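You operate a simulated robot arm through the tools that you are given. There is no shell and no other tool. Be economical: measure what you need, move in short steps, check, and stop when the job is done.

You run a simulated robot arm. Do the job below in one go: nothing can be reset, and whatever is moved stays where it is left.

## Task
Test the motor in the cradle, then put it in Reuse if good, Salvage if noisy.
Fine: guard closed for the run; power off before you open the guard and free the clamp; leave both open.
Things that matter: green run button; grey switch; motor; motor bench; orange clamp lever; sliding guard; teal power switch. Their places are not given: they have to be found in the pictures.

Only the result counts: the job must be done as asked and must still hold three seconds after the hand-in. Knocking over, shifting, dropping, spilling or breaking anything else fails it.

## Robot
A 7-joint arm with a two-finger parallel gripper, fixed in place. Base frame: the origin is at the foot of the arm, x ahead of it, y to its left, z up; the work surface is at about z = 880. Lengths are in mm, angles in degrees, forces in N, time in s.
With the tool pointing down near the work surface it reaches from about 240 to 680 mm from the base axis. Its first joint turns from -66.0 to 66.0 degrees. Payload 2.4 kg.
Tool frame: the origin (TCP) lies between the finger pads and is the grasp point; the fingertips stand 30 mm ahead of it; z points along the fingers, y is the line along which they close. The gripper opens to 94 mm. The fingers are 28 mm wide and 10 mm thick; the gripper's body (50 by 96 mm) begins 55 mm behind the TCP.
Orientation is told as [roll, pitch, yaw] about the base's x, y, z axes, in that order, counted from this pose: with the fingers straight down and closing along the base's y, the tool's x points along the base's -x, its y along +y and its z along -z.

## Interface
- The arm moves only by the tool jog_arm. Its argument "moves" is a list of rows, each an object (a shift or turn left out is 0, a gripper value left out holds the last) with "dp": the shift along the tool's x, y, z in mm, a list of three; "angular": the turn, a rotation vector about the tool's x, y, z in degrees, a list of three; "jaw": the closure, from 0 (fully open) to 1 (shut). In form: [{"dp": [dx, dy, dz], "angular": [ax, ay, az], "jaw": jaw}, ...]. A call has 1 to 12 rows; each row is the pose to reach, as a shift and turn from the pose commanded when the call began, along the tool's axes at that moment. A row lasts 0.2 s, in which the tool goes at most 50 mm and 8.6 degrees; a call with a longer step from one row to the next is refused whole, and so is a gripper value outside its range. A pose out of reach is approached as far as the arm can. The call stops where the force on the tool passes 70 N (or 10 N more than at its start, if that is more) or the arm is blocked; 0.2 s more then pass. Each finger travels about 153 mm/s and halts on what it meets, pressing with about 38 N; the grip force reading is that of the motor and also rises with nothing between the fingers. The clock runs only during rows and for 0.2 s after the last one: add rows that repeat a pose to give the fingers time. It gives the time, the measured TCP pose, the force on the tool (base axes), the opening and the grip force at its end, in the units of the frame above (readings bear some noise), with the torque about the TCP (base axes, N m) and any sound that the robot's microphone picked up.
- Cameras (640 x 400 px; columns grow to the right, rows downward): "scene" is fixed at [21.7, 466.6, 1437.3]; the picture's right is [-0.87, -0.49, 0.00], its down [-0.31, 0.55, -0.77] and it looks along [0.38, -0.67, -0.63] (base axes); focal length 344 px, centre (320, 200). "wrist" rides on the gripper at [76, 14, -103] in the tool frame; the picture's right is [-0.18, 0.98, 0.00], its down [-0.75, -0.14, -0.64] and it looks along [-0.63, -0.12, 0.77] (tool axes); focal length 243 px, centre (320, 200).
- get_image(camera): a new picture of that camera. No time passes.
- pixel_to_xyz(camera, pixels): for up to 12 pixels [column, row] of the newest picture of that camera ("zoom" is the newest enlarged one), the place [x, y, z] in the base frame of the surface seen there, good to about 2 mm. No time passes.
- enlarge(camera, box): a new picture of the part [left, top, right, bottom] of that camera's present view, enlarged. No time passes.
- sign_off(): hands the job in; it is judged then, once.

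Work in short steps. Measure before you move; look again where a grasp or a placing could have gone wrong, and mend it. You have 80 turns and 34 pictures in all, those below and enlarged ones among them. Open the gripper and draw the arm clear of the work before you hand the job in, unless the task says otherwise; then end with one line.

The tools are called as a command line: name --argument value ..., lists and objects as JSON in quotes. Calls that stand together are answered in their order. jog_arm: Moves the arm, as the interface text tells. Its arguments: {"type":"object","properties":{"moves":{"type":"array","items":{"type":"object","properties":{"dp":{"type":"array","items":{"type":"number"}},"angular":{"type":"array","items":{"type":"number"}},"jaw":{"type":"number"}}}}},"required":["moves"]} The other tools are called the same way: get_image (camera) takes a picture; pixel_to_xyz (camera, pixels) gives the place of the surface under pixels of a picture; enlarge (camera, box) takes an enlarged picture of a part of a camera's view; sign_off () hands the job in.

At the start:

```text
t: 0.0
tcp_pos: [290.1, 169.5, 1222.5]
tcp_rot: [0.0, 0.0, 0.0]
wrist_force: [0.4, -0.2, 0.4]
ft_torque: [-0.01, -0.01, -0.03]
finger_gap: 94.0
grasp_force: 0.1
```

scene: 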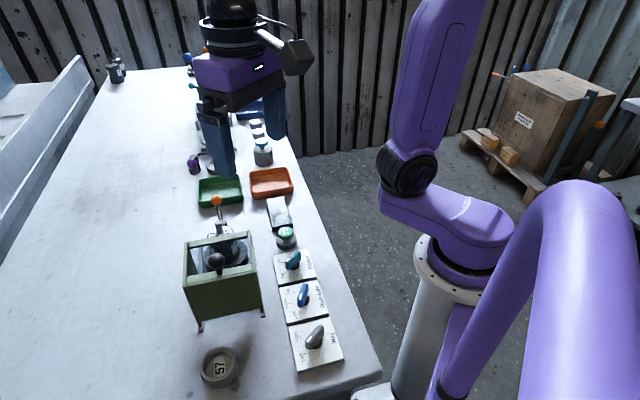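
wrist: 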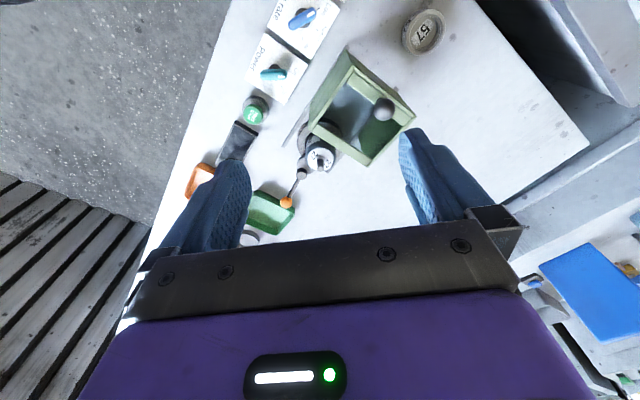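

The scene shows a green guard box at about (220,275), switches at (293,260), (303,295), (315,338), and a green button at (286,237). I'll enlarge these parts for detail.

enlarge --camera "scene" --box '[160, 180, 360, 390]'

enlarge --camera "wrist" --box '[180, 0, 460, 240]'

enlarge --camera "scene" --box '[160, 40, 320, 240]'

```text
1.90 times, centred on (260, 285) of scene
```

zoom: 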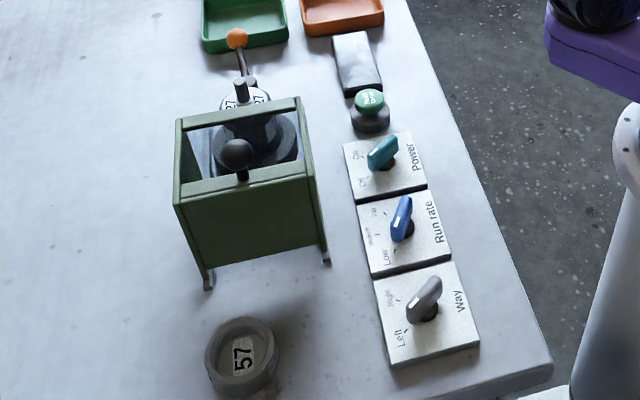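

```text
1.67 times, centred on (320, 120) of wrist
```

zoom: 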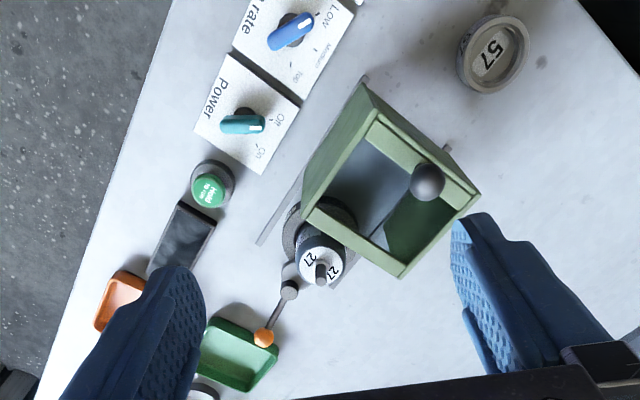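

```text
2.00 times, centred on (240, 140) of scene
```

zoom: 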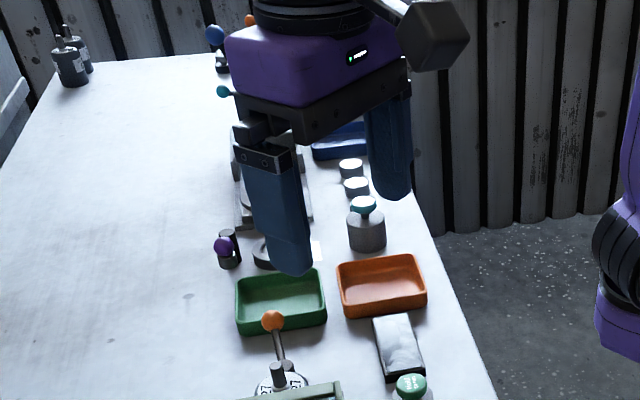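

The guard is open: it sits on rails toward (220,280), with motor "27" beside it. I'll measure key points in the wrist image.

pixel_to_xyz --camera "wrist" --pixels '[[254, 109], [272, 73], [301, 18], [322, 158], [384, 109], [286, 202], [270, 212], [198, 180], [240, 140], [424, 30], [350, 55], [412, 122]]'

pixel_to_xyz --camera "scene" --pixels '[[286, 232], [293, 260], [303, 295], [315, 337], [216, 200], [215, 262], [220, 190], [271, 183], [278, 213], [225, 235], [200, 328], [264, 315]]'

```text
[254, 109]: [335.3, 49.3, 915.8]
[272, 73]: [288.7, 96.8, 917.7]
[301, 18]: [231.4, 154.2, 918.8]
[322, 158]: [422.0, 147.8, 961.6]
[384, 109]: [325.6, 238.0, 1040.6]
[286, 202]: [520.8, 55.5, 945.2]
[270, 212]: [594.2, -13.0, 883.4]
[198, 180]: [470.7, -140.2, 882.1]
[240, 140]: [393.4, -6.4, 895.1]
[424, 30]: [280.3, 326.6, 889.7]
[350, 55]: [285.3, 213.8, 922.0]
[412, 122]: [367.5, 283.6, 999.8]
```

```text
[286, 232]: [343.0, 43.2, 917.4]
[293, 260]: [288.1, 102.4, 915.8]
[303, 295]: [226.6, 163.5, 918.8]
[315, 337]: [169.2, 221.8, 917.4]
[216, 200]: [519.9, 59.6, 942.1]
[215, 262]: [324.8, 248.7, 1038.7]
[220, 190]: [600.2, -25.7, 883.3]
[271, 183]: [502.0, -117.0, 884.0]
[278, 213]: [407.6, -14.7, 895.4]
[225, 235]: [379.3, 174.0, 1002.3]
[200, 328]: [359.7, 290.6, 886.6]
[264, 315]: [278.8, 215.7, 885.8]
```

Bench axes are turned by -45°. I'll move to (400,0,1150) and yaw -45° to view the trays and bench.

jog_arm --moves '[{"dp": [-18, -28, 12], "angular": [0, 0, 7.5]}, {"dp": [-36, -56, 24], "angular": [0, 0, 15]}, {"dp": [-54, -84, 36], "angular": [0, 0, 22.5]}, {"dp": [-72, -112, 48], "angular": [0, 0, 30]}, {"dp": [-90, -141, 60], "angular": [0, 0, 37.5]}, {"dp": [-110, -170, 72], "angular": [0, 0, 45]}, {"dp": [-110, -170, 72], "angular": [0, 0, 45]}]'

get_image --camera "wrist"

enlarge --camera "scene" --box '[170, 150, 330, 270]'

```text
t: 1.6
tcp_pos: [402.8, -4.1, 1151.0]
tcp_rot: [0.0, 0.0, -45.0]
wrist_force: [-0.5, 0.6, -0.6]
ft_torque: [-0.02, -0.02, -0.02]
finger_gap: 93.9
grasp_force: 0.1
```

```text
28 pictures are left
```

wrist: 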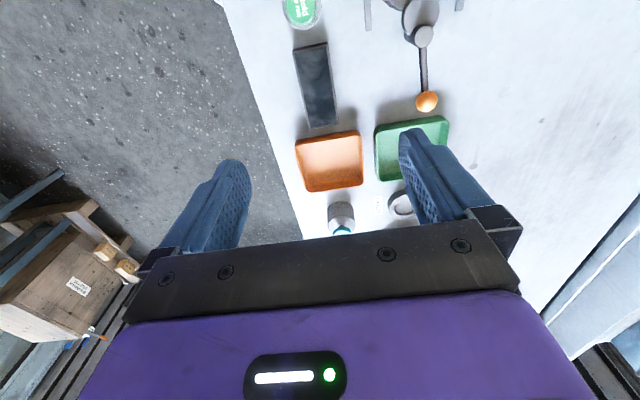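

```text
3.33 times, centred on (250, 210) of scene
```

zoom: 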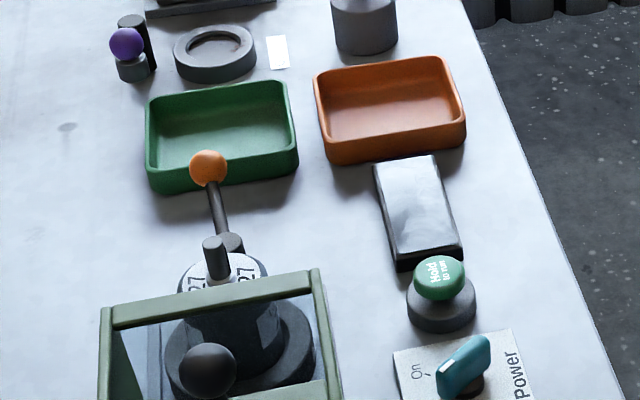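

The button says "Hold to run". I'll zoom on the trays, dark panel and the white label by the ring.

enlarge --camera "wrist" --box '[270, 0, 470, 240]'

```text
1.67 times, centred on (370, 120) of wrist
```

zoom: 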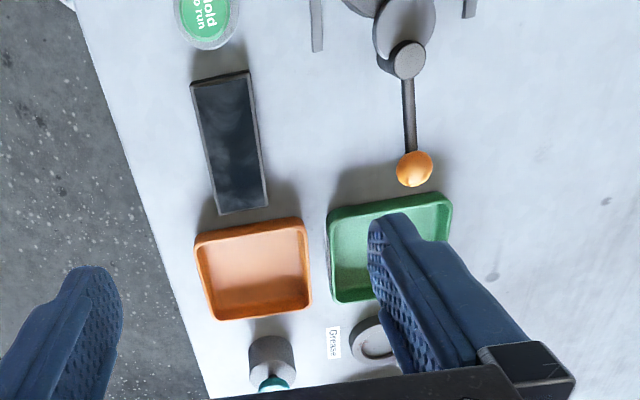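

The trays show no labels from here; I'll go 130 mm further along the bench to see their surroundings.

jog_arm --moves '[{"dp": [-45, 0, 0]}, {"dp": [-90, 0, 0]}, {"dp": [-130, 20, 0]}, {"dp": [-130, 20, 0]}]'

get_image --camera "wrist"

enlarge --camera "scene" --box '[170, 50, 330, 200]'

```text
t: 2.6
tcp_pos: [509.3, -80.8, 1151.6]
tcp_rot: [0.1, 0.0, -45.1]
wrist_force: [-0.5, 0.9, 0.3]
ft_torque: [0.02, -0.01, -0.04]
finger_gap: 93.9
grasp_force: 0.0
```

```text
25 pictures are left
```

wrist: 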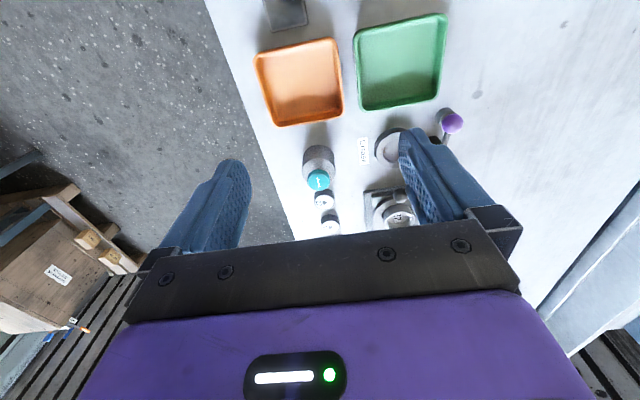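

```text
2.67 times, centred on (250, 125) of scene
```

zoom: 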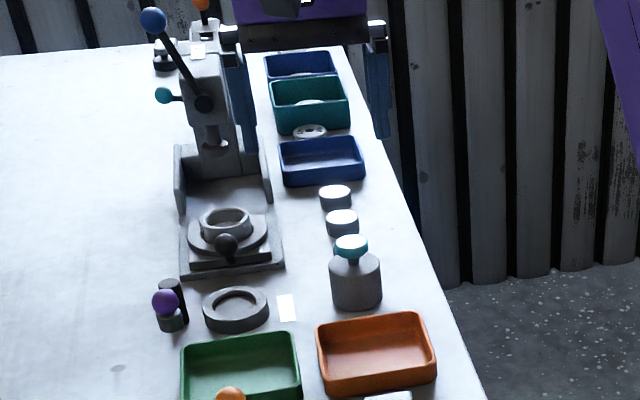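

I'll zoom on the trays in the wrist view to check for markings.

enlarge --camera "wrist" --box '[245, 0, 465, 140]'

pixel_to_xyz --camera "wrist" --pixels '[[300, 80], [400, 60], [256, 60], [337, 40], [278, 124], [342, 108], [355, 33], [444, 15], [362, 108], [434, 96], [363, 150], [287, 12]]'

```text
2.86 times, centred on (355, 70) of wrist
```

zoom: 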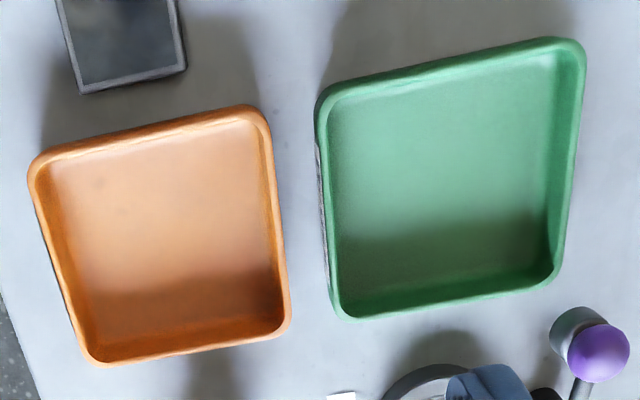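

```text
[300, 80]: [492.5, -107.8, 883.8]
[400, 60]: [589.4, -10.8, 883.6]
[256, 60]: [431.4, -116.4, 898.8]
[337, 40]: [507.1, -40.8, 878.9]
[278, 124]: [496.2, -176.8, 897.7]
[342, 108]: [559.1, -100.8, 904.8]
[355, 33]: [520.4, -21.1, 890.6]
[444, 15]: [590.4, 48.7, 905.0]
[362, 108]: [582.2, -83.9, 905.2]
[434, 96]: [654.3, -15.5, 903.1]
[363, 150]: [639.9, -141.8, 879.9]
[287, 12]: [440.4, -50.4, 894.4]
```

The green tray has a label on its side facing the robot. I'll swing to look from the robot side.

jog_arm --moves '[{"dp": [2, -28, 0], "angular": [0, 0, -8.1]}, {"dp": [4, -56, 15], "angular": [0, 0, -16.2]}, {"dp": [6, -84, 40], "angular": [0, 0, -24.3]}, {"dp": [8, -112, 65], "angular": [0, 0, -32.4]}, {"dp": [10, -140, 90], "angular": [0, 0, -40.5]}, {"dp": [12, -160, 115], "angular": [0, 0, -48.6]}, {"dp": [14, -168, 135], "angular": [0, 0, -56.7]}, {"dp": [14, -168, 151], "angular": [0, 0, -64.8]}, {"dp": [14, -168, 151], "angular": [0, 0, -64.8]}]'

get_image --camera "wrist"

```text
t: 4.6
tcp_pos: [378.7, -188.8, 999.0]
tcp_rot: [0.0, 0.0, 19.9]
wrist_force: [0.2, 1.1, -0.1]
ft_torque: [-0.01, 0.01, 0.02]
finger_gap: 93.9
grasp_force: 0.1
```

```text
22 pictures are left
```

wrist: 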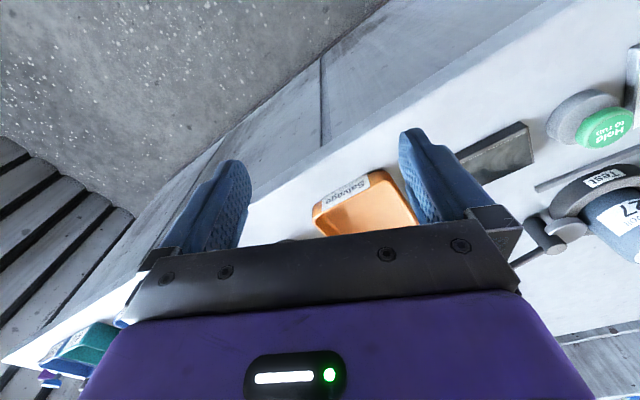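

Orange says "Salvage". There is text "Test…" on the cradle by the motor; zoom there.

enlarge --camera "wrist" --box '[480, 60, 640, 280]'

```text
1.82 times, centred on (560, 170) of wrist
```

zoom: 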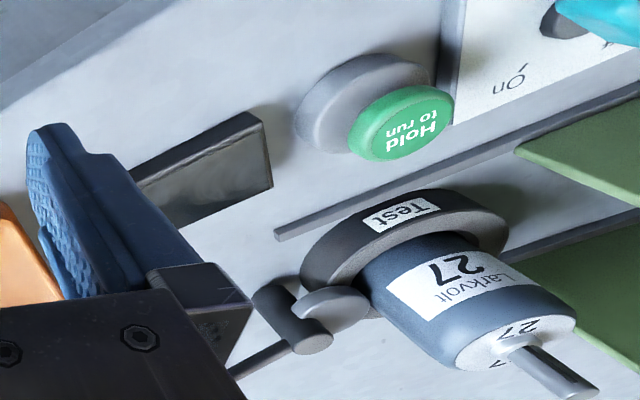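

Now I move to (290,40,1040) with yaw 45° to read motor label and the switch labels.

jog_arm --moves '[{"dp": [0, 20, -41], "angular": [0, 0, 0]}, {"dp": [2, 65, -41], "angular": [0, 0, -5]}, {"dp": [3, 110, -41], "angular": [0, 0, -10]}, {"dp": [4, 155, -41], "angular": [0, 0, -15]}, {"dp": [5, 200, -41], "angular": [0, 0, -20]}, {"dp": [5, 246, -41], "angular": [0, 0, -25]}, {"dp": [5, 246, -41], "angular": [0, 0, -25]}]'

get_image --camera "wrist"

```text
t: 6.2
tcp_pos: [289.7, 43.9, 1040.8]
tcp_rot: [0.0, -0.1, 44.8]
wrist_force: [0.9, -0.7, -0.8]
ft_torque: [-0.01, 0.0, 0.01]
finger_gap: 94.1
grasp_force: 0.1
```

```text
20 pictures are left
```

wrist: 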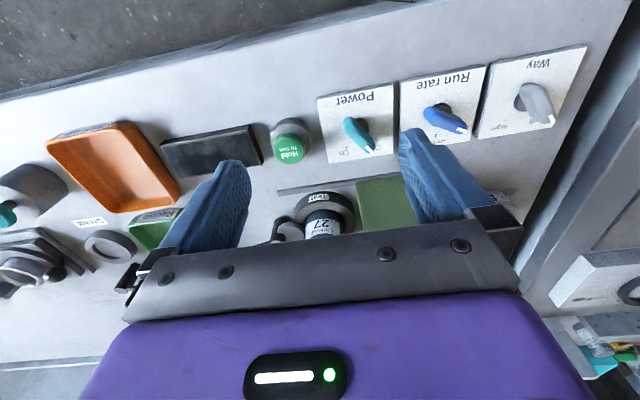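

enlarge --camera "wrist" --box '[300, 40, 600, 180]'

enlarge --camera "wrist" --box '[130, 120, 350, 250]'

```text
2.13 times, centred on (450, 110) of wrist
```

zoom: 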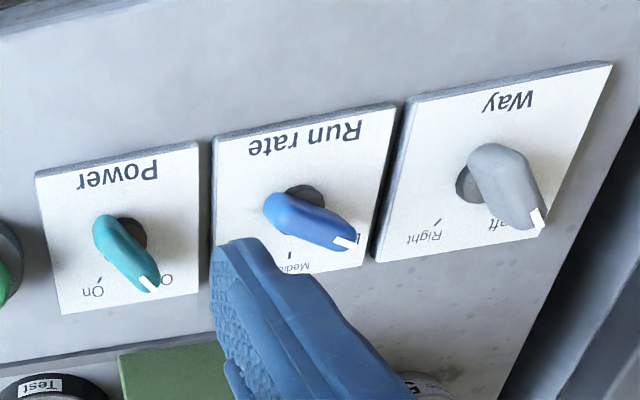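

```text
2.91 times, centred on (240, 185) of wrist
```

zoom: 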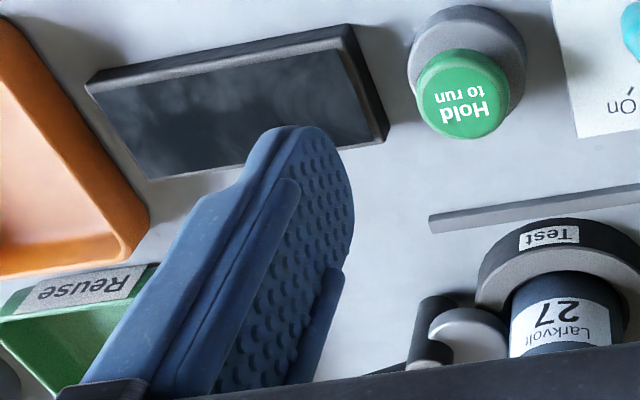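

Labels confirm Reuse = green, Salvage = orange; switches read Power Off, rate Low, Way Left. I'll measure the guard rim and knob in the scene picture.

pixel_to_xyz --camera "scene" --pixels '[[236, 273], [197, 278], [252, 253], [186, 259], [235, 234], [188, 285], [255, 273], [215, 262], [215, 270], [222, 232], [209, 316], [218, 224]]'

pixel_to_xyz --camera "wrist" --pixels '[[318, 198], [324, 225], [320, 232], [275, 240], [300, 230], [290, 145], [360, 140], [455, 125], [545, 108], [210, 150], [290, 188], [380, 195]]'

```text
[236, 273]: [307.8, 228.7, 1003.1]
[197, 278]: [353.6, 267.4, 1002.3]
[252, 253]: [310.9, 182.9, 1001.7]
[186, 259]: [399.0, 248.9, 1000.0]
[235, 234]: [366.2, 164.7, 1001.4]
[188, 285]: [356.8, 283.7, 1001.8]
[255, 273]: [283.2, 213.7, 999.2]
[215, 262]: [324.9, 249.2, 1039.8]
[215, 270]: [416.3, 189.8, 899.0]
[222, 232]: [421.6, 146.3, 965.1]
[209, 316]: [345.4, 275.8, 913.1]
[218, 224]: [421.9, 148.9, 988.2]
```

```text
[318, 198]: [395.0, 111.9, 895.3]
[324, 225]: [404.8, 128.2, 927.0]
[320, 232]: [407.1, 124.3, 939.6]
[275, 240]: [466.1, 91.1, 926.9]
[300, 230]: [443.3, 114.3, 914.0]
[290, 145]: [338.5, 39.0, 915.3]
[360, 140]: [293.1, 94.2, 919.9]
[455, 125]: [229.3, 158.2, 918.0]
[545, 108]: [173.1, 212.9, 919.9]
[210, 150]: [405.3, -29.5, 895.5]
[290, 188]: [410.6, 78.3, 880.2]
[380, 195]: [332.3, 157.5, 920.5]
```

Guard axis: centre line w≈(x+y)/√2=403, the guard needs ~97 mm of travel towards the motor. I go above the knob (331,242,1030) with the fingers closing along the slide direction and look before lowering.

jog_arm --moves '[{"dp": [0, 0, -40]}, {"dp": [0, 0, -75]}, {"dp": [-40, 27, -75]}, {"dp": [-80, 54, -75]}, {"dp": [-120, 80, -75]}, {"dp": [-169, 111, -75]}, {"dp": [-169, 111, -75]}, {"dp": [-169, 111, -40]}, {"dp": [-169, 111, -2]}, {"dp": [-169, 111, -2]}]'

get_image --camera "wrist"

```text
refused: row 6 steps farther than a row can; nothing moved
```

```text
17 pictures are left
```

wrist: 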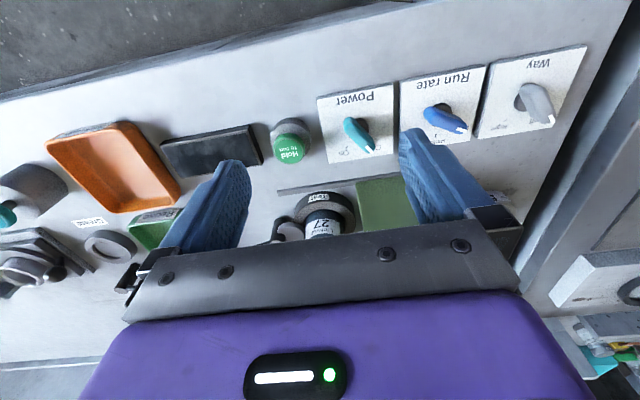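

The row spacing was too long; I resend with an even spacing.

jog_arm --moves '[{"dp": [0, 0, -40]}, {"dp": [0, 0, -75]}, {"dp": [-35, 23, -75]}, {"dp": [-70, 46, -75]}, {"dp": [-105, 69, -75]}, {"dp": [-140, 92, -75]}, {"dp": [-169, 111, -75]}, {"dp": [-169, 111, -75]}, {"dp": [-169, 111, -40]}, {"dp": [-169, 111, -2]}, {"dp": [-169, 111, -2]}]'

get_image --camera "scene"

```text
t: 8.6
tcp_pos: [331.9, 239.7, 1039.8]
tcp_rot: [0.1, 0.0, 44.8]
wrist_force: [-0.1, -0.2, 0.1]
ft_torque: [0.03, 0.01, 0.05]
finger_gap: 94.0
grasp_force: 0.0
```

```text
16 pictures are left
```

scene: 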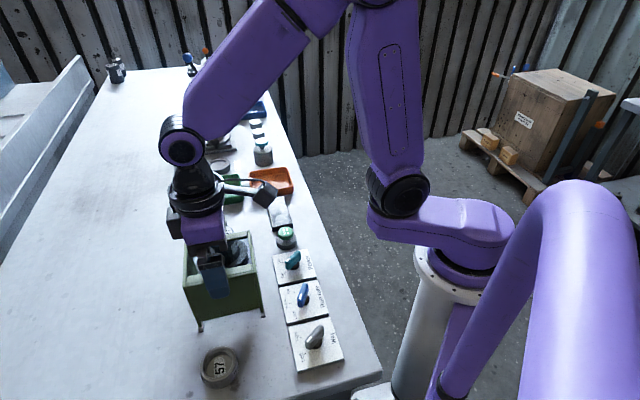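

The gripper straddles the knob, so I close on it.

jog_arm --moves '[{"jaw": 1}, {"jaw": 1}, {"jaw": 1}]'

```text
t: 9.4
tcp_pos: [331.8, 240.7, 1041.1]
tcp_rot: [-0.1, 0.0, 44.8]
wrist_force: [-0.4, -0.2, -4.7]
ft_torque: [0.16, -0.17, 0.09]
finger_gap: 25.6
grasp_force: 45.0
```

The knob is held (25.6 mm). I slide the guard along -tool y in small rows to ~97 mm.

jog_arm --moves '[{"dp": [0, -12, 0]}, {"dp": [0, -24, 0]}, {"dp": [0, -36, 0]}, {"dp": [0, -48, 0]}, {"dp": [0, -60, 0]}, {"dp": [0, -70, 0]}, {"dp": [0, -80, 0]}, {"dp": [0, -88, 0]}, {"dp": [0, -94, 0]}, {"dp": [0, -97, 0]}, {"dp": [0, -97, 0]}]'

get_image --camera "scene"

```text
t: 11.8
tcp_pos: [400.6, 172.1, 1039.9]
tcp_rot: [0.1, 0.2, 44.7]
wrist_force: [0.2, -1.7, -32.4]
ft_torque: [-0.37, 0.45, 0.08]
finger_gap: 25.8
grasp_force: 44.9
```

```text
15 pictures are left
```

scene: 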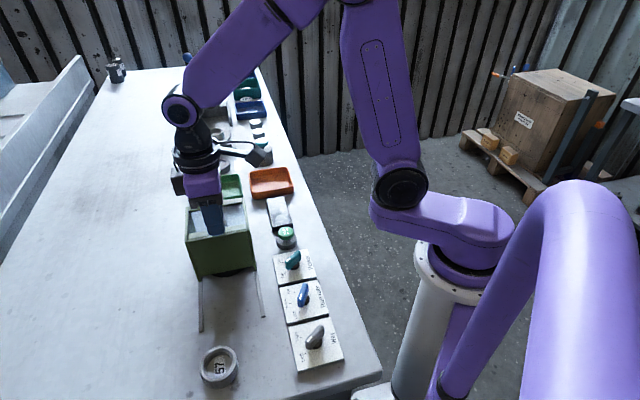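

Guard is over the motor with no sideways resistance. I push a little further to find its end stop.

jog_arm --moves '[{"dp": [0, -4, 1]}, {"dp": [0, -8, 1.5]}, {"dp": [0, -12, 1.5]}, {"dp": [0, -16, 1.5]}, {"dp": [0, -16, 1.5]}]'

```text
t: 12.8
tcp_pos: [402.1, 169.4, 1040.6]
tcp_rot: [1.1, 0.7, 45.4]
wrist_force: [-11.9, 3.2, 12.1]
ft_torque: [0.0, 0.31, -0.06]
finger_gap: 25.4
grasp_force: 45.1
stopped in row 5: the force on the tool passed its limit at 73 N (the readings are from after the stop); the commanded pose is now the measured one
```

End stop reached after ~100 mm: guard closed. I release and rise.

jog_arm --moves '[{"jaw": 0}, {"jaw": 0}, {"jaw": 0}, {"dp": [0, 0, -40]}, {"dp": [0, 0, -80]}, {"dp": [0, 0, -120]}, {"dp": [0, 0, -120]}]'

enlarge --camera "scene" --box '[160, 180, 360, 390]'

```text
t: 14.4
tcp_pos: [405.3, 167.5, 1163.3]
tcp_rot: [1.0, 0.6, 45.5]
wrist_force: [0.6, -0.1, 0.1]
ft_torque: [-0.03, -0.03, 0.01]
finger_gap: 93.7
grasp_force: 0.1
```

```text
1.90 times, centred on (260, 285) of scene
```

zoom: 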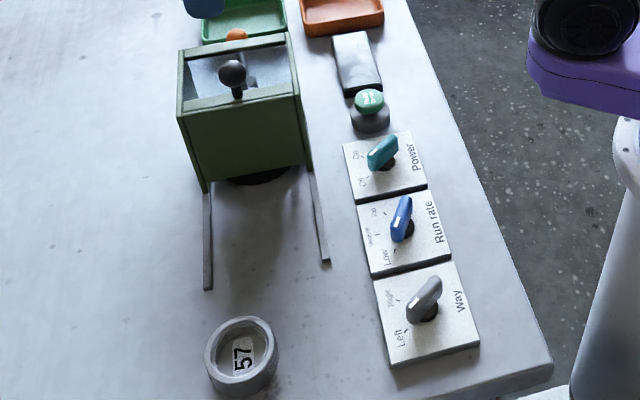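

I measure the power switch's handle, plate corners and tick marks, plus the Way switch and button, in the newest wrist picture.

pixel_to_xyz --camera "wrist" --pixels '[[370, 149], [349, 121], [346, 149], [319, 99], [391, 86], [330, 161], [392, 151], [360, 134], [551, 118], [527, 89], [505, 119], [289, 150]]'

```text
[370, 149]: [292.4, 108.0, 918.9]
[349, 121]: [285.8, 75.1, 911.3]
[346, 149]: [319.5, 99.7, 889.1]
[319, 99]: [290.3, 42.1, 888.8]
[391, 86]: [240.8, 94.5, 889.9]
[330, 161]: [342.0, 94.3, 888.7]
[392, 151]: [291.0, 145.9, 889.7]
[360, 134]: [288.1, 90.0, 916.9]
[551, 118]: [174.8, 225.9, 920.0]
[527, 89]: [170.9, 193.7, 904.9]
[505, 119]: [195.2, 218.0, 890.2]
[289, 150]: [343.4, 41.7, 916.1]
```

Power pivot is near (290,93), pointer at ~80° (Off), On tick at ~10°. I first square up the tool and go above the switch at height.

jog_arm --moves '[{"dp": [0, 0, 0], "angular": [1.1, 0.3, 0]}, {"dp": [35, 8, 0], "angular": [1.1, 0.3, 0]}, {"dp": [70, 16, 0], "angular": [1.1, 0.3, 0]}, {"dp": [105, 24, 0], "angular": [1.1, 0.3, 0]}, {"dp": [133, 30, 0], "angular": [1.1, 0.3, 0]}, {"dp": [133, 30, 0], "angular": [1.1, 0.3, 0]}]'

```text
t: 15.8
tcp_pos: [291.2, 94.8, 1164.0]
tcp_rot: [-0.1, 1.0, 45.4]
wrist_force: [0.1, -0.1, -0.5]
ft_torque: [-0.01, 0.03, 0.02]
finger_gap: 93.9
grasp_force: 0.0
```

Residual pitch 1°; I correct that, then turn.

jog_arm --moves '[{"angular": [-0.1, -1.0, 0.4], "jaw": 0.45}, {"angular": [-0.1, -1.0, 0.4]}]'

jog_arm --moves '[{"dp": [0, 0, 40], "angular": [0, 0, -8.5]}, {"dp": [0, 0, 85], "angular": [0, 0, -17]}, {"dp": [0, 0, 130], "angular": [0, 0, -25.5]}, {"dp": [0, 0, 170], "angular": [0, 0, -34]}, {"dp": [0, 0, 200], "angular": [0, 0, -34.5]}, {"dp": [0, 0, 200], "angular": [0, 0, -34.5]}]'

get_image --camera "wrist"

```text
t: 16.4
tcp_pos: [292.1, 94.5, 1164.2]
tcp_rot: [0.0, 0.0, 45.0]
wrist_force: [0.2, 0.6, -0.5]
ft_torque: [0.01, 0.02, -0.01]
finger_gap: 51.9
grasp_force: 0.0
```

```text
t: 17.8
tcp_pos: [292.1, 93.0, 963.8]
tcp_rot: [-0.1, -0.2, 79.5]
wrist_force: [-0.2, 0.1, 0.1]
ft_torque: [0.03, 0.01, -0.04]
finger_gap: 51.5
grasp_force: 0.1
```

```text
13 pictures are left
```

wrist: 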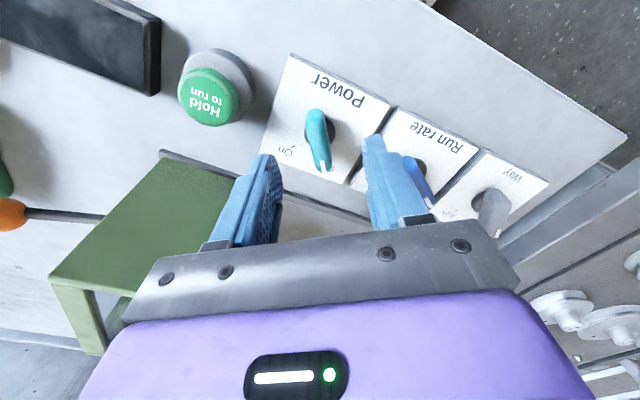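

The fingers straddle the teal handle (315–325, 115–165) in line with it. Lower to z≈925 and close.

jog_arm --moves '[{"dp": [0, 0, 20]}, {"dp": [0, 0, 38]}, {"dp": [0, 0, 38]}, {"dp": [0, 0, 38], "jaw": 1}, {"dp": [0, 0, 38], "jaw": 1}, {"dp": [0, 0, 38], "jaw": 1}]'

```text
t: 19.2
tcp_pos: [293.0, 94.2, 925.0]
tcp_rot: [-0.2, -0.2, 79.3]
wrist_force: [12.3, -6.4, -10.5]
ft_torque: [0.57, 0.02, -0.02]
finger_gap: 13.0
grasp_force: 44.7
```

Gripped at 13 mm. Turn yaw by -64° (towards On).

jog_arm --moves '[{"angular": [0, 0, 8]}, {"angular": [0, 0, 16]}, {"angular": [0, 0, 24]}, {"angular": [0, 0, 32]}, {"angular": [0, 0, 40]}, {"angular": [0, 0, 48]}, {"angular": [0, 0, 56]}, {"angular": [0, 0, 62]}, {"angular": [0, 0, 66]}, {"angular": [0, 0, 70]}, {"angular": [0, 0, 70]}]'

get_image --camera "wrist"

```text
t: 21.6
tcp_pos: [293.0, 94.6, 924.8]
tcp_rot: [0.3, -0.3, 9.4]
wrist_force: [24.9, -7.0, 18.2]
ft_torque: [-0.59, 0.05, 0.69]
finger_gap: 13.1
grasp_force: 45.4
```

```text
12 pictures are left
```

wrist: 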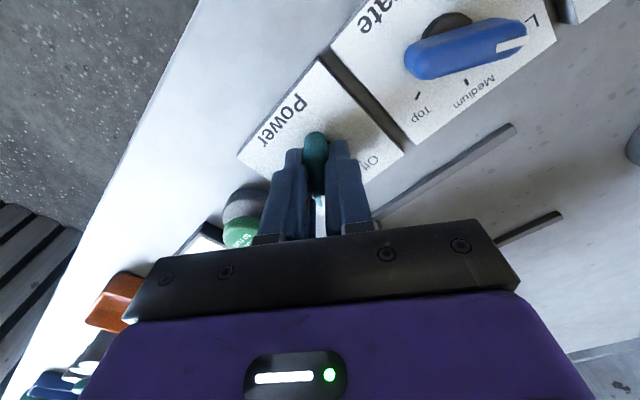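

Rotated to the stop (torque 0.69 N m). Release gently, rise, and check the display.

jog_arm --moves '[{"jaw": 0.5}, {"jaw": 0.5}, {"dp": [0, 0, -30]}, {"dp": [0, 0, -70]}, {"dp": [0, 0, -70]}]'

get_image --camera "wrist"

```text
t: 22.8
tcp_pos: [289.3, 94.8, 995.1]
tcp_rot: [0.0, -0.1, 9.5]
wrist_force: [-0.9, -0.2, 0.1]
ft_torque: [-0.01, -0.02, -0.03]
finger_gap: 47.3
grasp_force: 0.0
```

```text
11 pictures are left
```

wrist: 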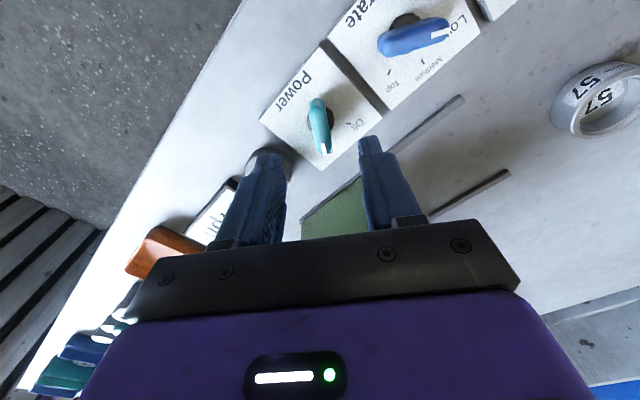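

The switch is On and the display lit. I move above the display to read it, closing the jaws on the way.

jog_arm --moves '[{"dp": [-26, -36, 0], "jaw": 1}, {"dp": [-52, -72, 0]}, {"dp": [-79, -109, 0]}, {"dp": [-79, -109, 0]}]'

enlarge --camera "wrist" --box '[200, 0, 480, 240]'

```text
t: 23.8
tcp_pos: [389.2, 1.0, 995.3]
tcp_rot: [0.1, -0.1, 9.4]
wrist_force: [0.1, 0.4, 0.2]
ft_torque: [-0.02, 0.0, 0.03]
finger_gap: 0.0
grasp_force: 33.1
```

```text
1.67 times, centred on (340, 120) of wrist
```

zoom: 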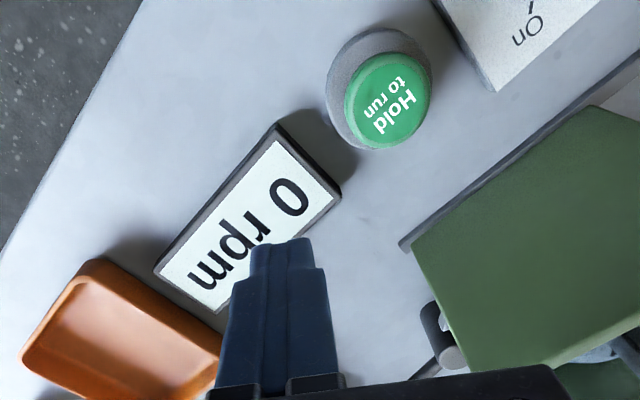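

Display reads "0 rpm". I position closed fingers over the button (342,43) with tips at ~925.

jog_arm --moves '[{"dp": [20, 25, 0]}, {"dp": [39, 49, 0]}, {"dp": [39, 49, 40]}, {"dp": [39, 49, 40]}]'

jog_arm --moves '[{"dp": [0, 0, 6]}, {"dp": [0, 0, 9]}, {"dp": [0, 0, 11]}, {"dp": [0, 0, 13]}, {"dp": [0, 0, 15]}, {"dp": [0, 0, 15]}, {"dp": [0, 0, 15]}, {"dp": [0, 0, 15]}]'

```text
t: 24.8
tcp_pos: [339.5, 41.9, 954.8]
tcp_rot: [0.1, -0.2, 9.4]
wrist_force: [-0.2, 0.4, 0.2]
ft_torque: [-0.03, 0.0, -0.05]
finger_gap: 0.1
grasp_force: 33.1
```

```text
t: 26.6
tcp_pos: [340.0, 41.6, 939.1]
tcp_rot: [0.0, -0.1, 9.5]
wrist_force: [-2.4, 1.6, 7.2]
ft_torque: [0.01, 0.11, -0.02]
finger_gap: 0.0
grasp_force: 32.8
heard: click
```

A click was heard; the button is pressed. I keep holding and listen, then read the display.

jog_arm --moves '[{"dp": [0, 0, 1]}, {"dp": [0, 0, 1]}, {"dp": [0, 0, 1]}, {"dp": [0, 0, 1]}, {"dp": [0, 0, 1]}, {"dp": [0, 0, 1]}, {"dp": [0, 0, 1]}, {"dp": [0, 0, 1]}, {"dp": [0, 0, 1]}, {"dp": [0, 0, 1]}]'

get_image --camera "wrist"

```text
t: 28.8
tcp_pos: [340.8, 41.8, 938.7]
tcp_rot: [0.1, -0.1, 9.5]
wrist_force: [-6.0, 0.1, 16.0]
ft_torque: [0.03, 0.21, 0.0]
finger_gap: 0.0
grasp_force: 33.1
```

```text
9 pictures are left
```

wrist: 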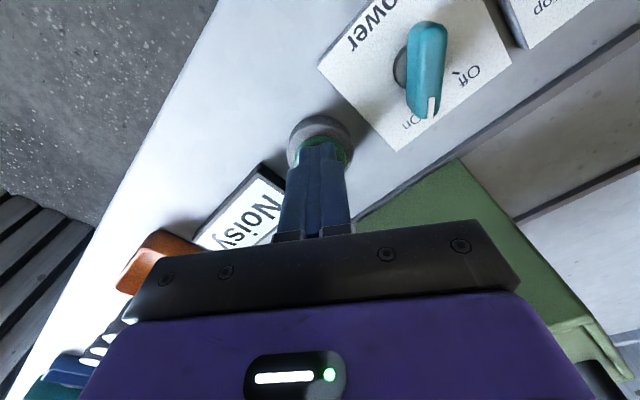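

The display reads "Noisy" → Salvage (orange). I release the button, rise, and go back over the power switch with jaws half open.

jog_arm --moves '[{"dp": [0, 0, -20]}, {"dp": [0, 0, -56]}, {"dp": [20, 30, -56], "jaw": 0.5}, {"dp": [40, 60, -56], "jaw": 0.5}, {"dp": [40, 60, -56], "jaw": 0.5}, {"dp": [40, 60, -56], "jaw": 0.5}]'

jog_arm --moves '[{"dp": [0, 0, 35]}, {"dp": [0, 0, 69]}, {"dp": [0, 0, 69]}, {"dp": [0, 0, 69], "jaw": 1}, {"dp": [0, 0, 69], "jaw": 1}, {"dp": [0, 0, 69], "jaw": 1}]'

```text
t: 30.2
tcp_pos: [292.1, 94.5, 993.2]
tcp_rot: [0.2, -0.1, 9.5]
wrist_force: [-0.4, -1.2, 1.0]
ft_torque: [0.01, 0.03, 0.01]
finger_gap: 47.0
grasp_force: 0.1
```

```text
t: 31.6
tcp_pos: [292.9, 94.8, 925.7]
tcp_rot: [0.1, -0.1, 9.6]
wrist_force: [-5.4, 10.2, -26.8]
ft_torque: [0.24, -1.01, 0.51]
finger_gap: 12.7
grasp_force: 44.5
```

Gripped; turn back +70° to Off.

jog_arm --moves '[{"angular": [0, 0, -8]}, {"angular": [0, 0, -16]}, {"angular": [0, 0, -24]}, {"angular": [0, 0, -32]}, {"angular": [0, 0, -40]}, {"angular": [0, 0, -48]}, {"angular": [0, 0, -56]}, {"angular": [0, 0, -62]}, {"angular": [0, 0, -67]}, {"angular": [0, 0, -71]}, {"angular": [0, 0, -71]}]'

jog_arm --moves '[{"jaw": 0.5}, {"jaw": 0.5}, {"dp": [0, 0, -40]}, {"dp": [0, 0, -80]}, {"dp": [0, 0, -120]}, {"dp": [0, 0, -160], "jaw": 0}, {"dp": [0, 0, -200], "angular": [0, 0, 8]}, {"dp": [0, 0, -200], "angular": [0, 0, 16]}, {"dp": [0, 0, -200], "angular": [0, 0, 24]}, {"dp": [0, 0, -200], "angular": [0, 0, 32]}, {"dp": [0, 0, -200], "angular": [0, 0, 36]}, {"dp": [0, 0, -200], "angular": [0, 0, 36]}]'

enlarge --camera "wrist" --box '[200, 0, 480, 240]'

```text
t: 34.0
tcp_pos: [294.0, 94.2, 926.0]
tcp_rot: [-0.2, -0.3, 80.3]
wrist_force: [33.5, -16.8, 11.3]
ft_torque: [-1.21, 0.17, -0.53]
finger_gap: 13.2
grasp_force: 45.1
```

```text
t: 36.6
tcp_pos: [291.4, 94.5, 1126.2]
tcp_rot: [0.0, -0.1, 44.3]
wrist_force: [0.9, -0.3, 0.1]
ft_torque: [0.0, -0.01, 0.0]
finger_gap: 93.8
grasp_force: 0.0
```

```text
1.67 times, centred on (340, 120) of wrist
```

zoom: 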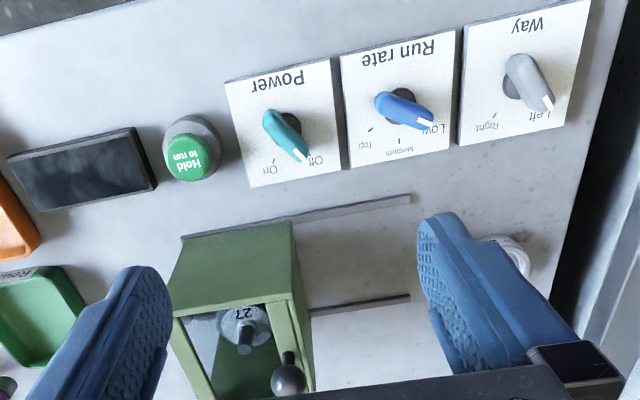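

Power is Off and the display dark. I go to the knob, now near (402,171,1030), and grip it.

jog_arm --moves '[{"dp": [-40, -7, 0], "angular": [0, 0, -0.7]}, {"dp": [-80, -14, 0], "angular": [0, 0, -0.7]}, {"dp": [-120, -21, 0], "angular": [0, 0, -0.7]}, {"dp": [-132, -23, 0], "angular": [0, 0, -0.7]}, {"dp": [-132, -23, 0], "angular": [0, 0, -0.7]}, {"dp": [-132, -23, 45], "angular": [0, 0, -0.7]}, {"dp": [-132, -23, 85], "angular": [0, 0, -0.7]}, {"dp": [-132, -23, 85], "angular": [0, 0, -0.7]}, {"dp": [-132, -23, 85], "angular": [0, 0, -0.7], "jaw": 1}, {"dp": [-132, -23, 85], "angular": [0, 0, -0.7], "jaw": 1}, {"dp": [-132, -23, 85], "angular": [0, 0, -0.7], "jaw": 1}]'

```text
t: 39.0
tcp_pos: [398.6, 169.6, 1040.1]
tcp_rot: [-0.1, -0.2, 45.2]
wrist_force: [3.1, -1.4, -9.2]
ft_torque: [0.47, -0.52, -0.1]
finger_gap: 25.4
grasp_force: 45.0
```

Knob held; slide the guard back along +tool y by 99 mm.

jog_arm --moves '[{"dp": [0, 12, 0]}, {"dp": [0, 24, 0]}, {"dp": [0, 36, 0]}, {"dp": [0, 48, 0]}, {"dp": [0, 60, 0]}, {"dp": [0, 70, 0]}, {"dp": [0, 80, 0]}, {"dp": [0, 88, 0]}, {"dp": [0, 93, 0]}, {"dp": [0, 97, 0]}, {"dp": [0, 97, 0]}]'

```text
t: 41.4
tcp_pos: [330.3, 237.4, 1040.1]
tcp_rot: [0.0, 0.1, 45.2]
wrist_force: [-9.5, -9.8, -10.3]
ft_torque: [-0.54, 0.51, -0.08]
finger_gap: 25.4
grasp_force: 44.5
```

Nearly at the original place; 3 mm further, then release and rise.

jog_arm --moves '[{"dp": [0, 1.5, 0]}, {"dp": [0, 3, 0]}, {"dp": [0, 3, 0]}]'

jog_arm --moves '[{"jaw": 0}, {"jaw": 0}, {"jaw": 0}, {"dp": [0, 0, -40]}, {"dp": [0, 0, -80]}, {"dp": [0, 0, -120]}, {"dp": [0, 0, -120]}]'

enlarge --camera "scene" --box '[170, 150, 330, 270]'

```text
t: 42.2
tcp_pos: [329.8, 239.3, 1041.5]
tcp_rot: [0.0, 0.2, 45.2]
wrist_force: [-9.3, -13.3, -14.7]
ft_torque: [0.11, -0.19, 0.06]
finger_gap: 25.4
grasp_force: 45.0
```

```text
t: 43.8
tcp_pos: [331.0, 241.7, 1161.3]
tcp_rot: [0.0, -0.1, 45.2]
wrist_force: [0.1, -0.9, -0.3]
ft_torque: [0.01, -0.01, 0.0]
finger_gap: 94.0
grasp_force: 0.1
```

```text
3.33 times, centred on (250, 210) of scene
```

zoom: 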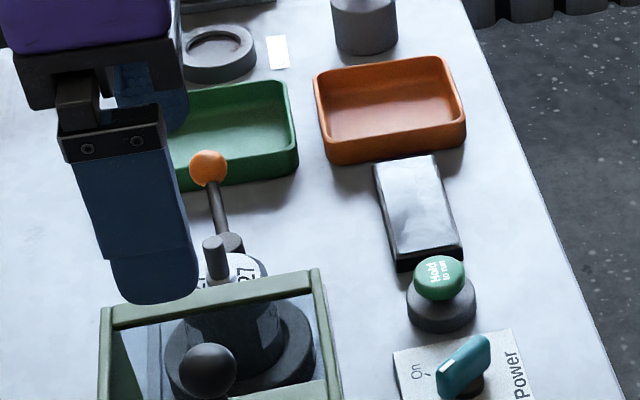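

Guard open. Now I go above the clamp lever at (480,90,1060) with yaw -45° to inspect it.

jog_arm --moves '[{"dp": [0, -20, 0], "angular": [0, 0, 8.2]}, {"dp": [0, -40, 0], "angular": [0, 0, 16.4]}, {"dp": [0, -60, 0], "angular": [0, 0, 24.6]}, {"dp": [0, -80, 0], "angular": [0, 0, 32.8]}, {"dp": [0, -100, 0], "angular": [0, 0, 41]}, {"dp": [0, -120, 0], "angular": [0, 0, 49.2]}, {"dp": [1, -140, 20], "angular": [0, 0, 57.4]}, {"dp": [2, -160, 40], "angular": [0, 0, 65.6]}, {"dp": [3, -180, 60], "angular": [0, 0, 73.8]}, {"dp": [3, -200, 80], "angular": [0, 0, 82]}, {"dp": [3, -213, 100], "angular": [0, 0, 90]}, {"dp": [3, -213, 100], "angular": [0, 0, 90]}]'

enlarge --camera "wrist" --box '[200, 0, 480, 240]'

```text
t: 46.4
tcp_pos: [480.5, 87.8, 1061.2]
tcp_rot: [0.2, 0.0, -45.0]
wrist_force: [0.5, -0.6, 0.3]
ft_torque: [-0.01, 0.0, -0.01]
finger_gap: 94.1
grasp_force: 0.0
```

```text
1.67 times, centred on (340, 120) of wrist
```

zoom: 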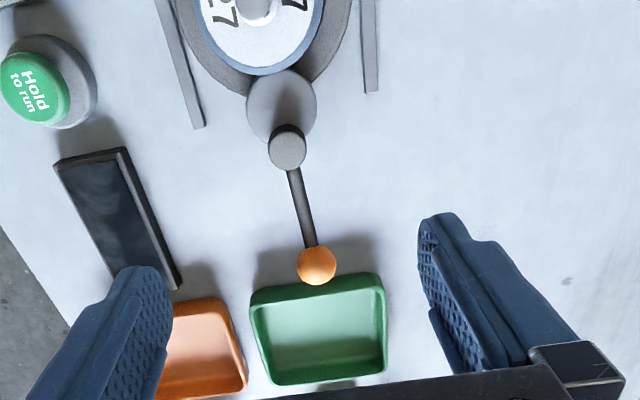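

The clamp is a cam disc with vertical post (287,147) and a rod to the orange ball (316,266). I measure these in the zoom.

pixel_to_xyz --camera "zoom" --pixels '[[281, 100], [287, 147], [298, 190], [308, 230], [316, 266], [258, 110], [310, 100], [262, 10], [262, 50], [268, 70], [205, 30], [340, 40]]'

```text
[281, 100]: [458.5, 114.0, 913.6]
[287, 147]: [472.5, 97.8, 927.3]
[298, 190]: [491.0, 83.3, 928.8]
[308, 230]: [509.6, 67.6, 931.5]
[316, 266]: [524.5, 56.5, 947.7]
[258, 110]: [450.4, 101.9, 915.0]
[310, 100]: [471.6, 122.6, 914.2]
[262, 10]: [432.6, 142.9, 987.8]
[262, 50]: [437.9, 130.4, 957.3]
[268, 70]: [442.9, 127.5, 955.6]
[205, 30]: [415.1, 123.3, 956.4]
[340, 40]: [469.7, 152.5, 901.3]
```

Post at (472,98), ball at (524,57,~938). I lower around the ball with the fingers either side of it and grip.

jog_arm --moves '[{"dp": [-26, 4, 0]}, {"dp": [-52, 9, 0]}, {"dp": [-52, 9, 40]}, {"dp": [-52, 9, 80]}, {"dp": [-52, 9, 120]}, {"dp": [-52, 9, 120]}, {"dp": [-52, 9, 120], "jaw": 1}, {"dp": [-52, 9, 120], "jaw": 1}, {"dp": [-52, 9, 120], "jaw": 1}]'

```text
t: 48.4
tcp_pos: [524.7, 58.2, 941.7]
tcp_rot: [0.2, 0.0, -44.9]
wrist_force: [2.8, -2.7, -3.8]
ft_torque: [0.01, 0.08, -0.03]
finger_gap: 27.1
grasp_force: 45.0
```

Ball held (27 mm). I test by swinging it 12° about the post towards +w, watching the force.

jog_arm --moves '[{"dp": [0.8, 4.5, 0], "angular": [0, 0, -4]}, {"dp": [1.8, 8.9, 0], "angular": [0, 0, -8]}, {"dp": [3.2, 13.3, 0], "angular": [0, 0, -12]}, {"dp": [3.2, 13.3, 0], "angular": [0, 0, -12]}]'

```text
t: 49.4
tcp_pos: [534.4, 69.0, 942.4]
tcp_rot: [0.4, -0.5, -32.8]
wrist_force: [25.8, -12.8, 1.3]
ft_torque: [0.37, 0.65, 0.04]
finger_gap: 25.6
grasp_force: 44.7
```

It swings with only a small tangential force. I check how the lever moved.

enlarge --camera "wrist" --box '[200, 0, 480, 240]'

```text
1.67 times, centred on (340, 120) of wrist
```

zoom: 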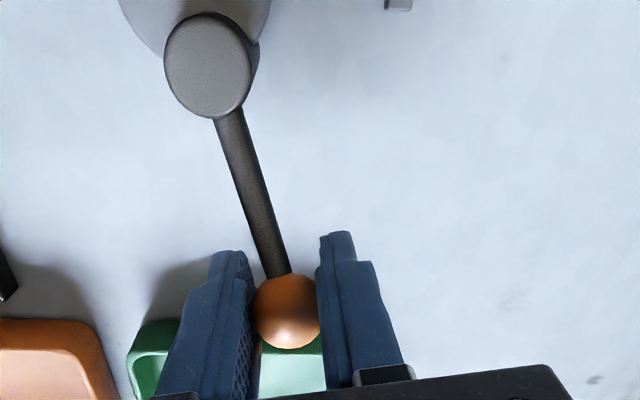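

pixel_to_xyz --camera "zoom" --pixels '[[208, 65], [232, 130], [262, 220], [289, 310], [195, 30], [175, 15]]'

```text
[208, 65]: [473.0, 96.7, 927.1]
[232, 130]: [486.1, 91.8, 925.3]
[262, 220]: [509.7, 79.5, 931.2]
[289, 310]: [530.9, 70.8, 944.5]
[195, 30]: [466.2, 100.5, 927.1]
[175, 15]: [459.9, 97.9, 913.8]
```

The post (473,97) is the pivot, lever length ~67 mm. I continue the swing by 56° in 8° rows; a force stop would mark its end.

jog_arm --moves '[{"dp": [2.6, 9.3, 0], "angular": [0, 0, -8]}, {"dp": [5.9, 18.0, 0], "angular": [0, 0, -16]}, {"dp": [10.3, 26.2, 0], "angular": [0, 0, -24]}, {"dp": [16, 33.8, 0], "angular": [0, 0, -32]}, {"dp": [22.5, 40.4, 0], "angular": [0, 0, -40]}, {"dp": [30, 46, 0], "angular": [0, 0, -48]}, {"dp": [38.1, 50.6, 0], "angular": [0, 0, -56]}, {"dp": [38.1, 50.6, 0], "angular": [0, 0, -56]}]'

```text
t: 51.2
tcp_pos: [529.1, 134.8, 944.6]
tcp_rot: [0.0, -0.7, 23.4]
wrist_force: [9.5, 5.9, 30.6]
ft_torque: [0.32, -0.71, 0.06]
finger_gap: 25.6
grasp_force: 45.1
```

68° swung freely. Continue another 24° to seek the open stop, easing 1.5 mm up.

jog_arm --moves '[{"dp": [0, 0, -1.5]}, {"dp": [1.3, 4.5, -1.5], "angular": [0, 0, -4]}, {"dp": [3.0, 8.9, -1.5], "angular": [0, 0, -8]}, {"dp": [4.7, 13.3, -1.5], "angular": [0, 0, -12]}, {"dp": [6.6, 17.6, -1.5], "angular": [0, 0, -16]}, {"dp": [8.9, 21.7, -1.5], "angular": [0, 0, -20]}, {"dp": [11.4, 25.6, -1.5], "angular": [0, 0, -24]}, {"dp": [11.4, 25.6, -1.5], "angular": [0, 0, -24]}]'

```text
t: 52.6
tcp_pos: [522.4, 138.8, 945.6]
tcp_rot: [-1.2, -1.9, 41.5]
wrist_force: [12.5, -3.2, -13.7]
ft_torque: [0.4, -0.47, -0.13]
finger_gap: 25.4
grasp_force: 45.1
stopped in row 7: the force on the tool passed its limit at 73 N (the readings are from after the stop); the commanded pose is now the measured one
```

Stop reached after ~77° – the clamp is open. I release the ball, square the tool and rise.

jog_arm --moves '[{"jaw": 0}, {"jaw": 0}, {"jaw": 0}, {"dp": [0, 0, -40], "angular": [-1.2, 1.9, 0]}, {"dp": [0, 0, -80], "angular": [-1.2, 1.9, 0]}, {"dp": [0, 0, -125], "angular": [-1.2, 1.9, 0]}, {"dp": [0, 0, -125], "angular": [-1.2, 1.9, 0]}]'

```text
t: 54.2
tcp_pos: [516.5, 138.5, 1069.8]
tcp_rot: [0.1, 0.2, 41.8]
wrist_force: [-0.3, 0.8, 1.2]
ft_torque: [0.01, 0.02, 0.0]
finger_gap: 94.1
grasp_force: 0.0
```

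Now above the motor (428,145,1090) with yaw -45°, then look.

jog_arm --moves '[{"dp": [0, 0, -20], "angular": [0, 0, 8]}, {"dp": [6, 6, -20], "angular": [0, 0, 16]}, {"dp": [12, 12, -20], "angular": [0, 0, 24]}, {"dp": [18, 19, -20], "angular": [0, 0, 32]}, {"dp": [24, 25, -20], "angular": [0, 0, 40]}, {"dp": [30, 32, -20], "angular": [0, 0, 48]}, {"dp": [37, 38, -20], "angular": [0, 0, 56]}, {"dp": [43, 45, -20], "angular": [0, 0, 64]}, {"dp": [49, 51, -20], "angular": [0, 0, 72]}, {"dp": [55, 58, -20], "angular": [0, 0, 80]}, {"dp": [61.6, 63.9, -20], "angular": [0, 0, 86.8]}, {"dp": [61.6, 63.9, -20], "angular": [0, 0, 86.8]}]'

get_image --camera "wrist"

```text
t: 56.8
tcp_pos: [428.5, 144.1, 1090.7]
tcp_rot: [-0.1, 0.2, -45.1]
wrist_force: [-0.3, 0.2, 0.1]
ft_torque: [0.01, 0.02, -0.01]
finger_gap: 94.4
grasp_force: 0.1
```

```text
4 pictures are left
```

wrist: 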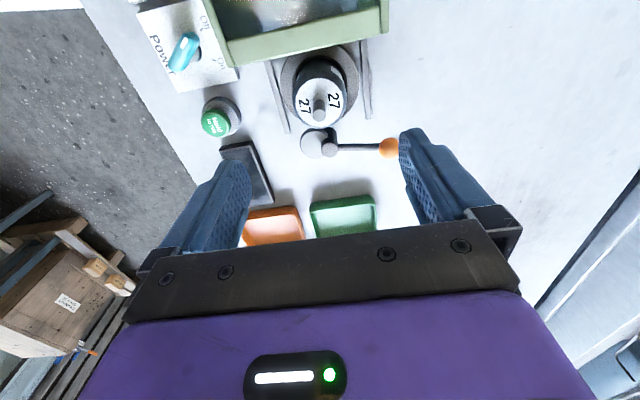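

The clamp arm is open (lever at right). I measure the motor's top face edges, shaft, ring, and the Salvage tray.

pixel_to_xyz --camera "wrist" --pixels '[[296, 101], [344, 96], [320, 126], [319, 103], [306, 88], [334, 88], [304, 118], [338, 116], [284, 85], [354, 80], [322, 68], [272, 225]]'

```text
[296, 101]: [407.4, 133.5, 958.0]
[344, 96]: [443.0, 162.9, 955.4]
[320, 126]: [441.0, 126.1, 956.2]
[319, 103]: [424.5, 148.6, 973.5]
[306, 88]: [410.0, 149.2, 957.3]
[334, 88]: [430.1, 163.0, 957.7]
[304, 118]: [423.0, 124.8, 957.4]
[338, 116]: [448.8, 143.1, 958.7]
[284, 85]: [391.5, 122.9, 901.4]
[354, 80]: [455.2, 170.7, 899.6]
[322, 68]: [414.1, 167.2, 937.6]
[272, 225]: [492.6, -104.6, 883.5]
```

Motor axis ≈ (427,145), radius ~24, top 957. I lower to TCP z≈943 in steps, watching force.

jog_arm --moves '[{"dp": [1.5, -0.4, 30]}, {"dp": [1.5, -0.4, 65]}, {"dp": [1.5, -0.4, 90]}, {"dp": [1.5, -0.4, 110]}, {"dp": [1.5, -0.4, 125]}, {"dp": [1.5, -0.4, 137]}, {"dp": [1.5, -0.4, 146]}, {"dp": [1.5, -0.4, 146]}]'

```text
t: 58.6
tcp_pos: [428.0, 146.0, 944.0]
tcp_rot: [-0.2, 0.1, -45.1]
wrist_force: [0.1, -1.1, -0.2]
ft_torque: [-0.01, -0.01, 0.01]
finger_gap: 93.7
grasp_force: 0.1
```

No contact. Close on the motor.

jog_arm --moves '[{"jaw": 1}, {"jaw": 1}, {"jaw": 1}, {"jaw": 1}]'

```text
t: 59.6
tcp_pos: [427.5, 146.9, 943.8]
tcp_rot: [-0.2, 0.1, -45.0]
wrist_force: [-0.6, -0.8, -0.7]
ft_torque: [0.06, 0.0, -0.01]
finger_gap: 54.4
grasp_force: 38.1
```

Gripped at 54.4 mm. Lift slowly straight up.

jog_arm --moves '[{"dp": [0, 0, -5]}, {"dp": [0, 0, -12]}, {"dp": [0, 0, -20]}, {"dp": [0, 0, -35]}, {"dp": [0, 0, -60]}, {"dp": [0, 0, -90]}, {"dp": [0, 0, -115]}, {"dp": [0, 0, -115]}]'

```text
t: 61.4
tcp_pos: [425.9, 146.8, 1060.6]
tcp_rot: [-0.1, 0.1, -44.9]
wrist_force: [-0.7, -0.5, -5.2]
ft_torque: [-0.02, 0.03, 0.02]
finger_gap: 54.1
grasp_force: 37.9
```

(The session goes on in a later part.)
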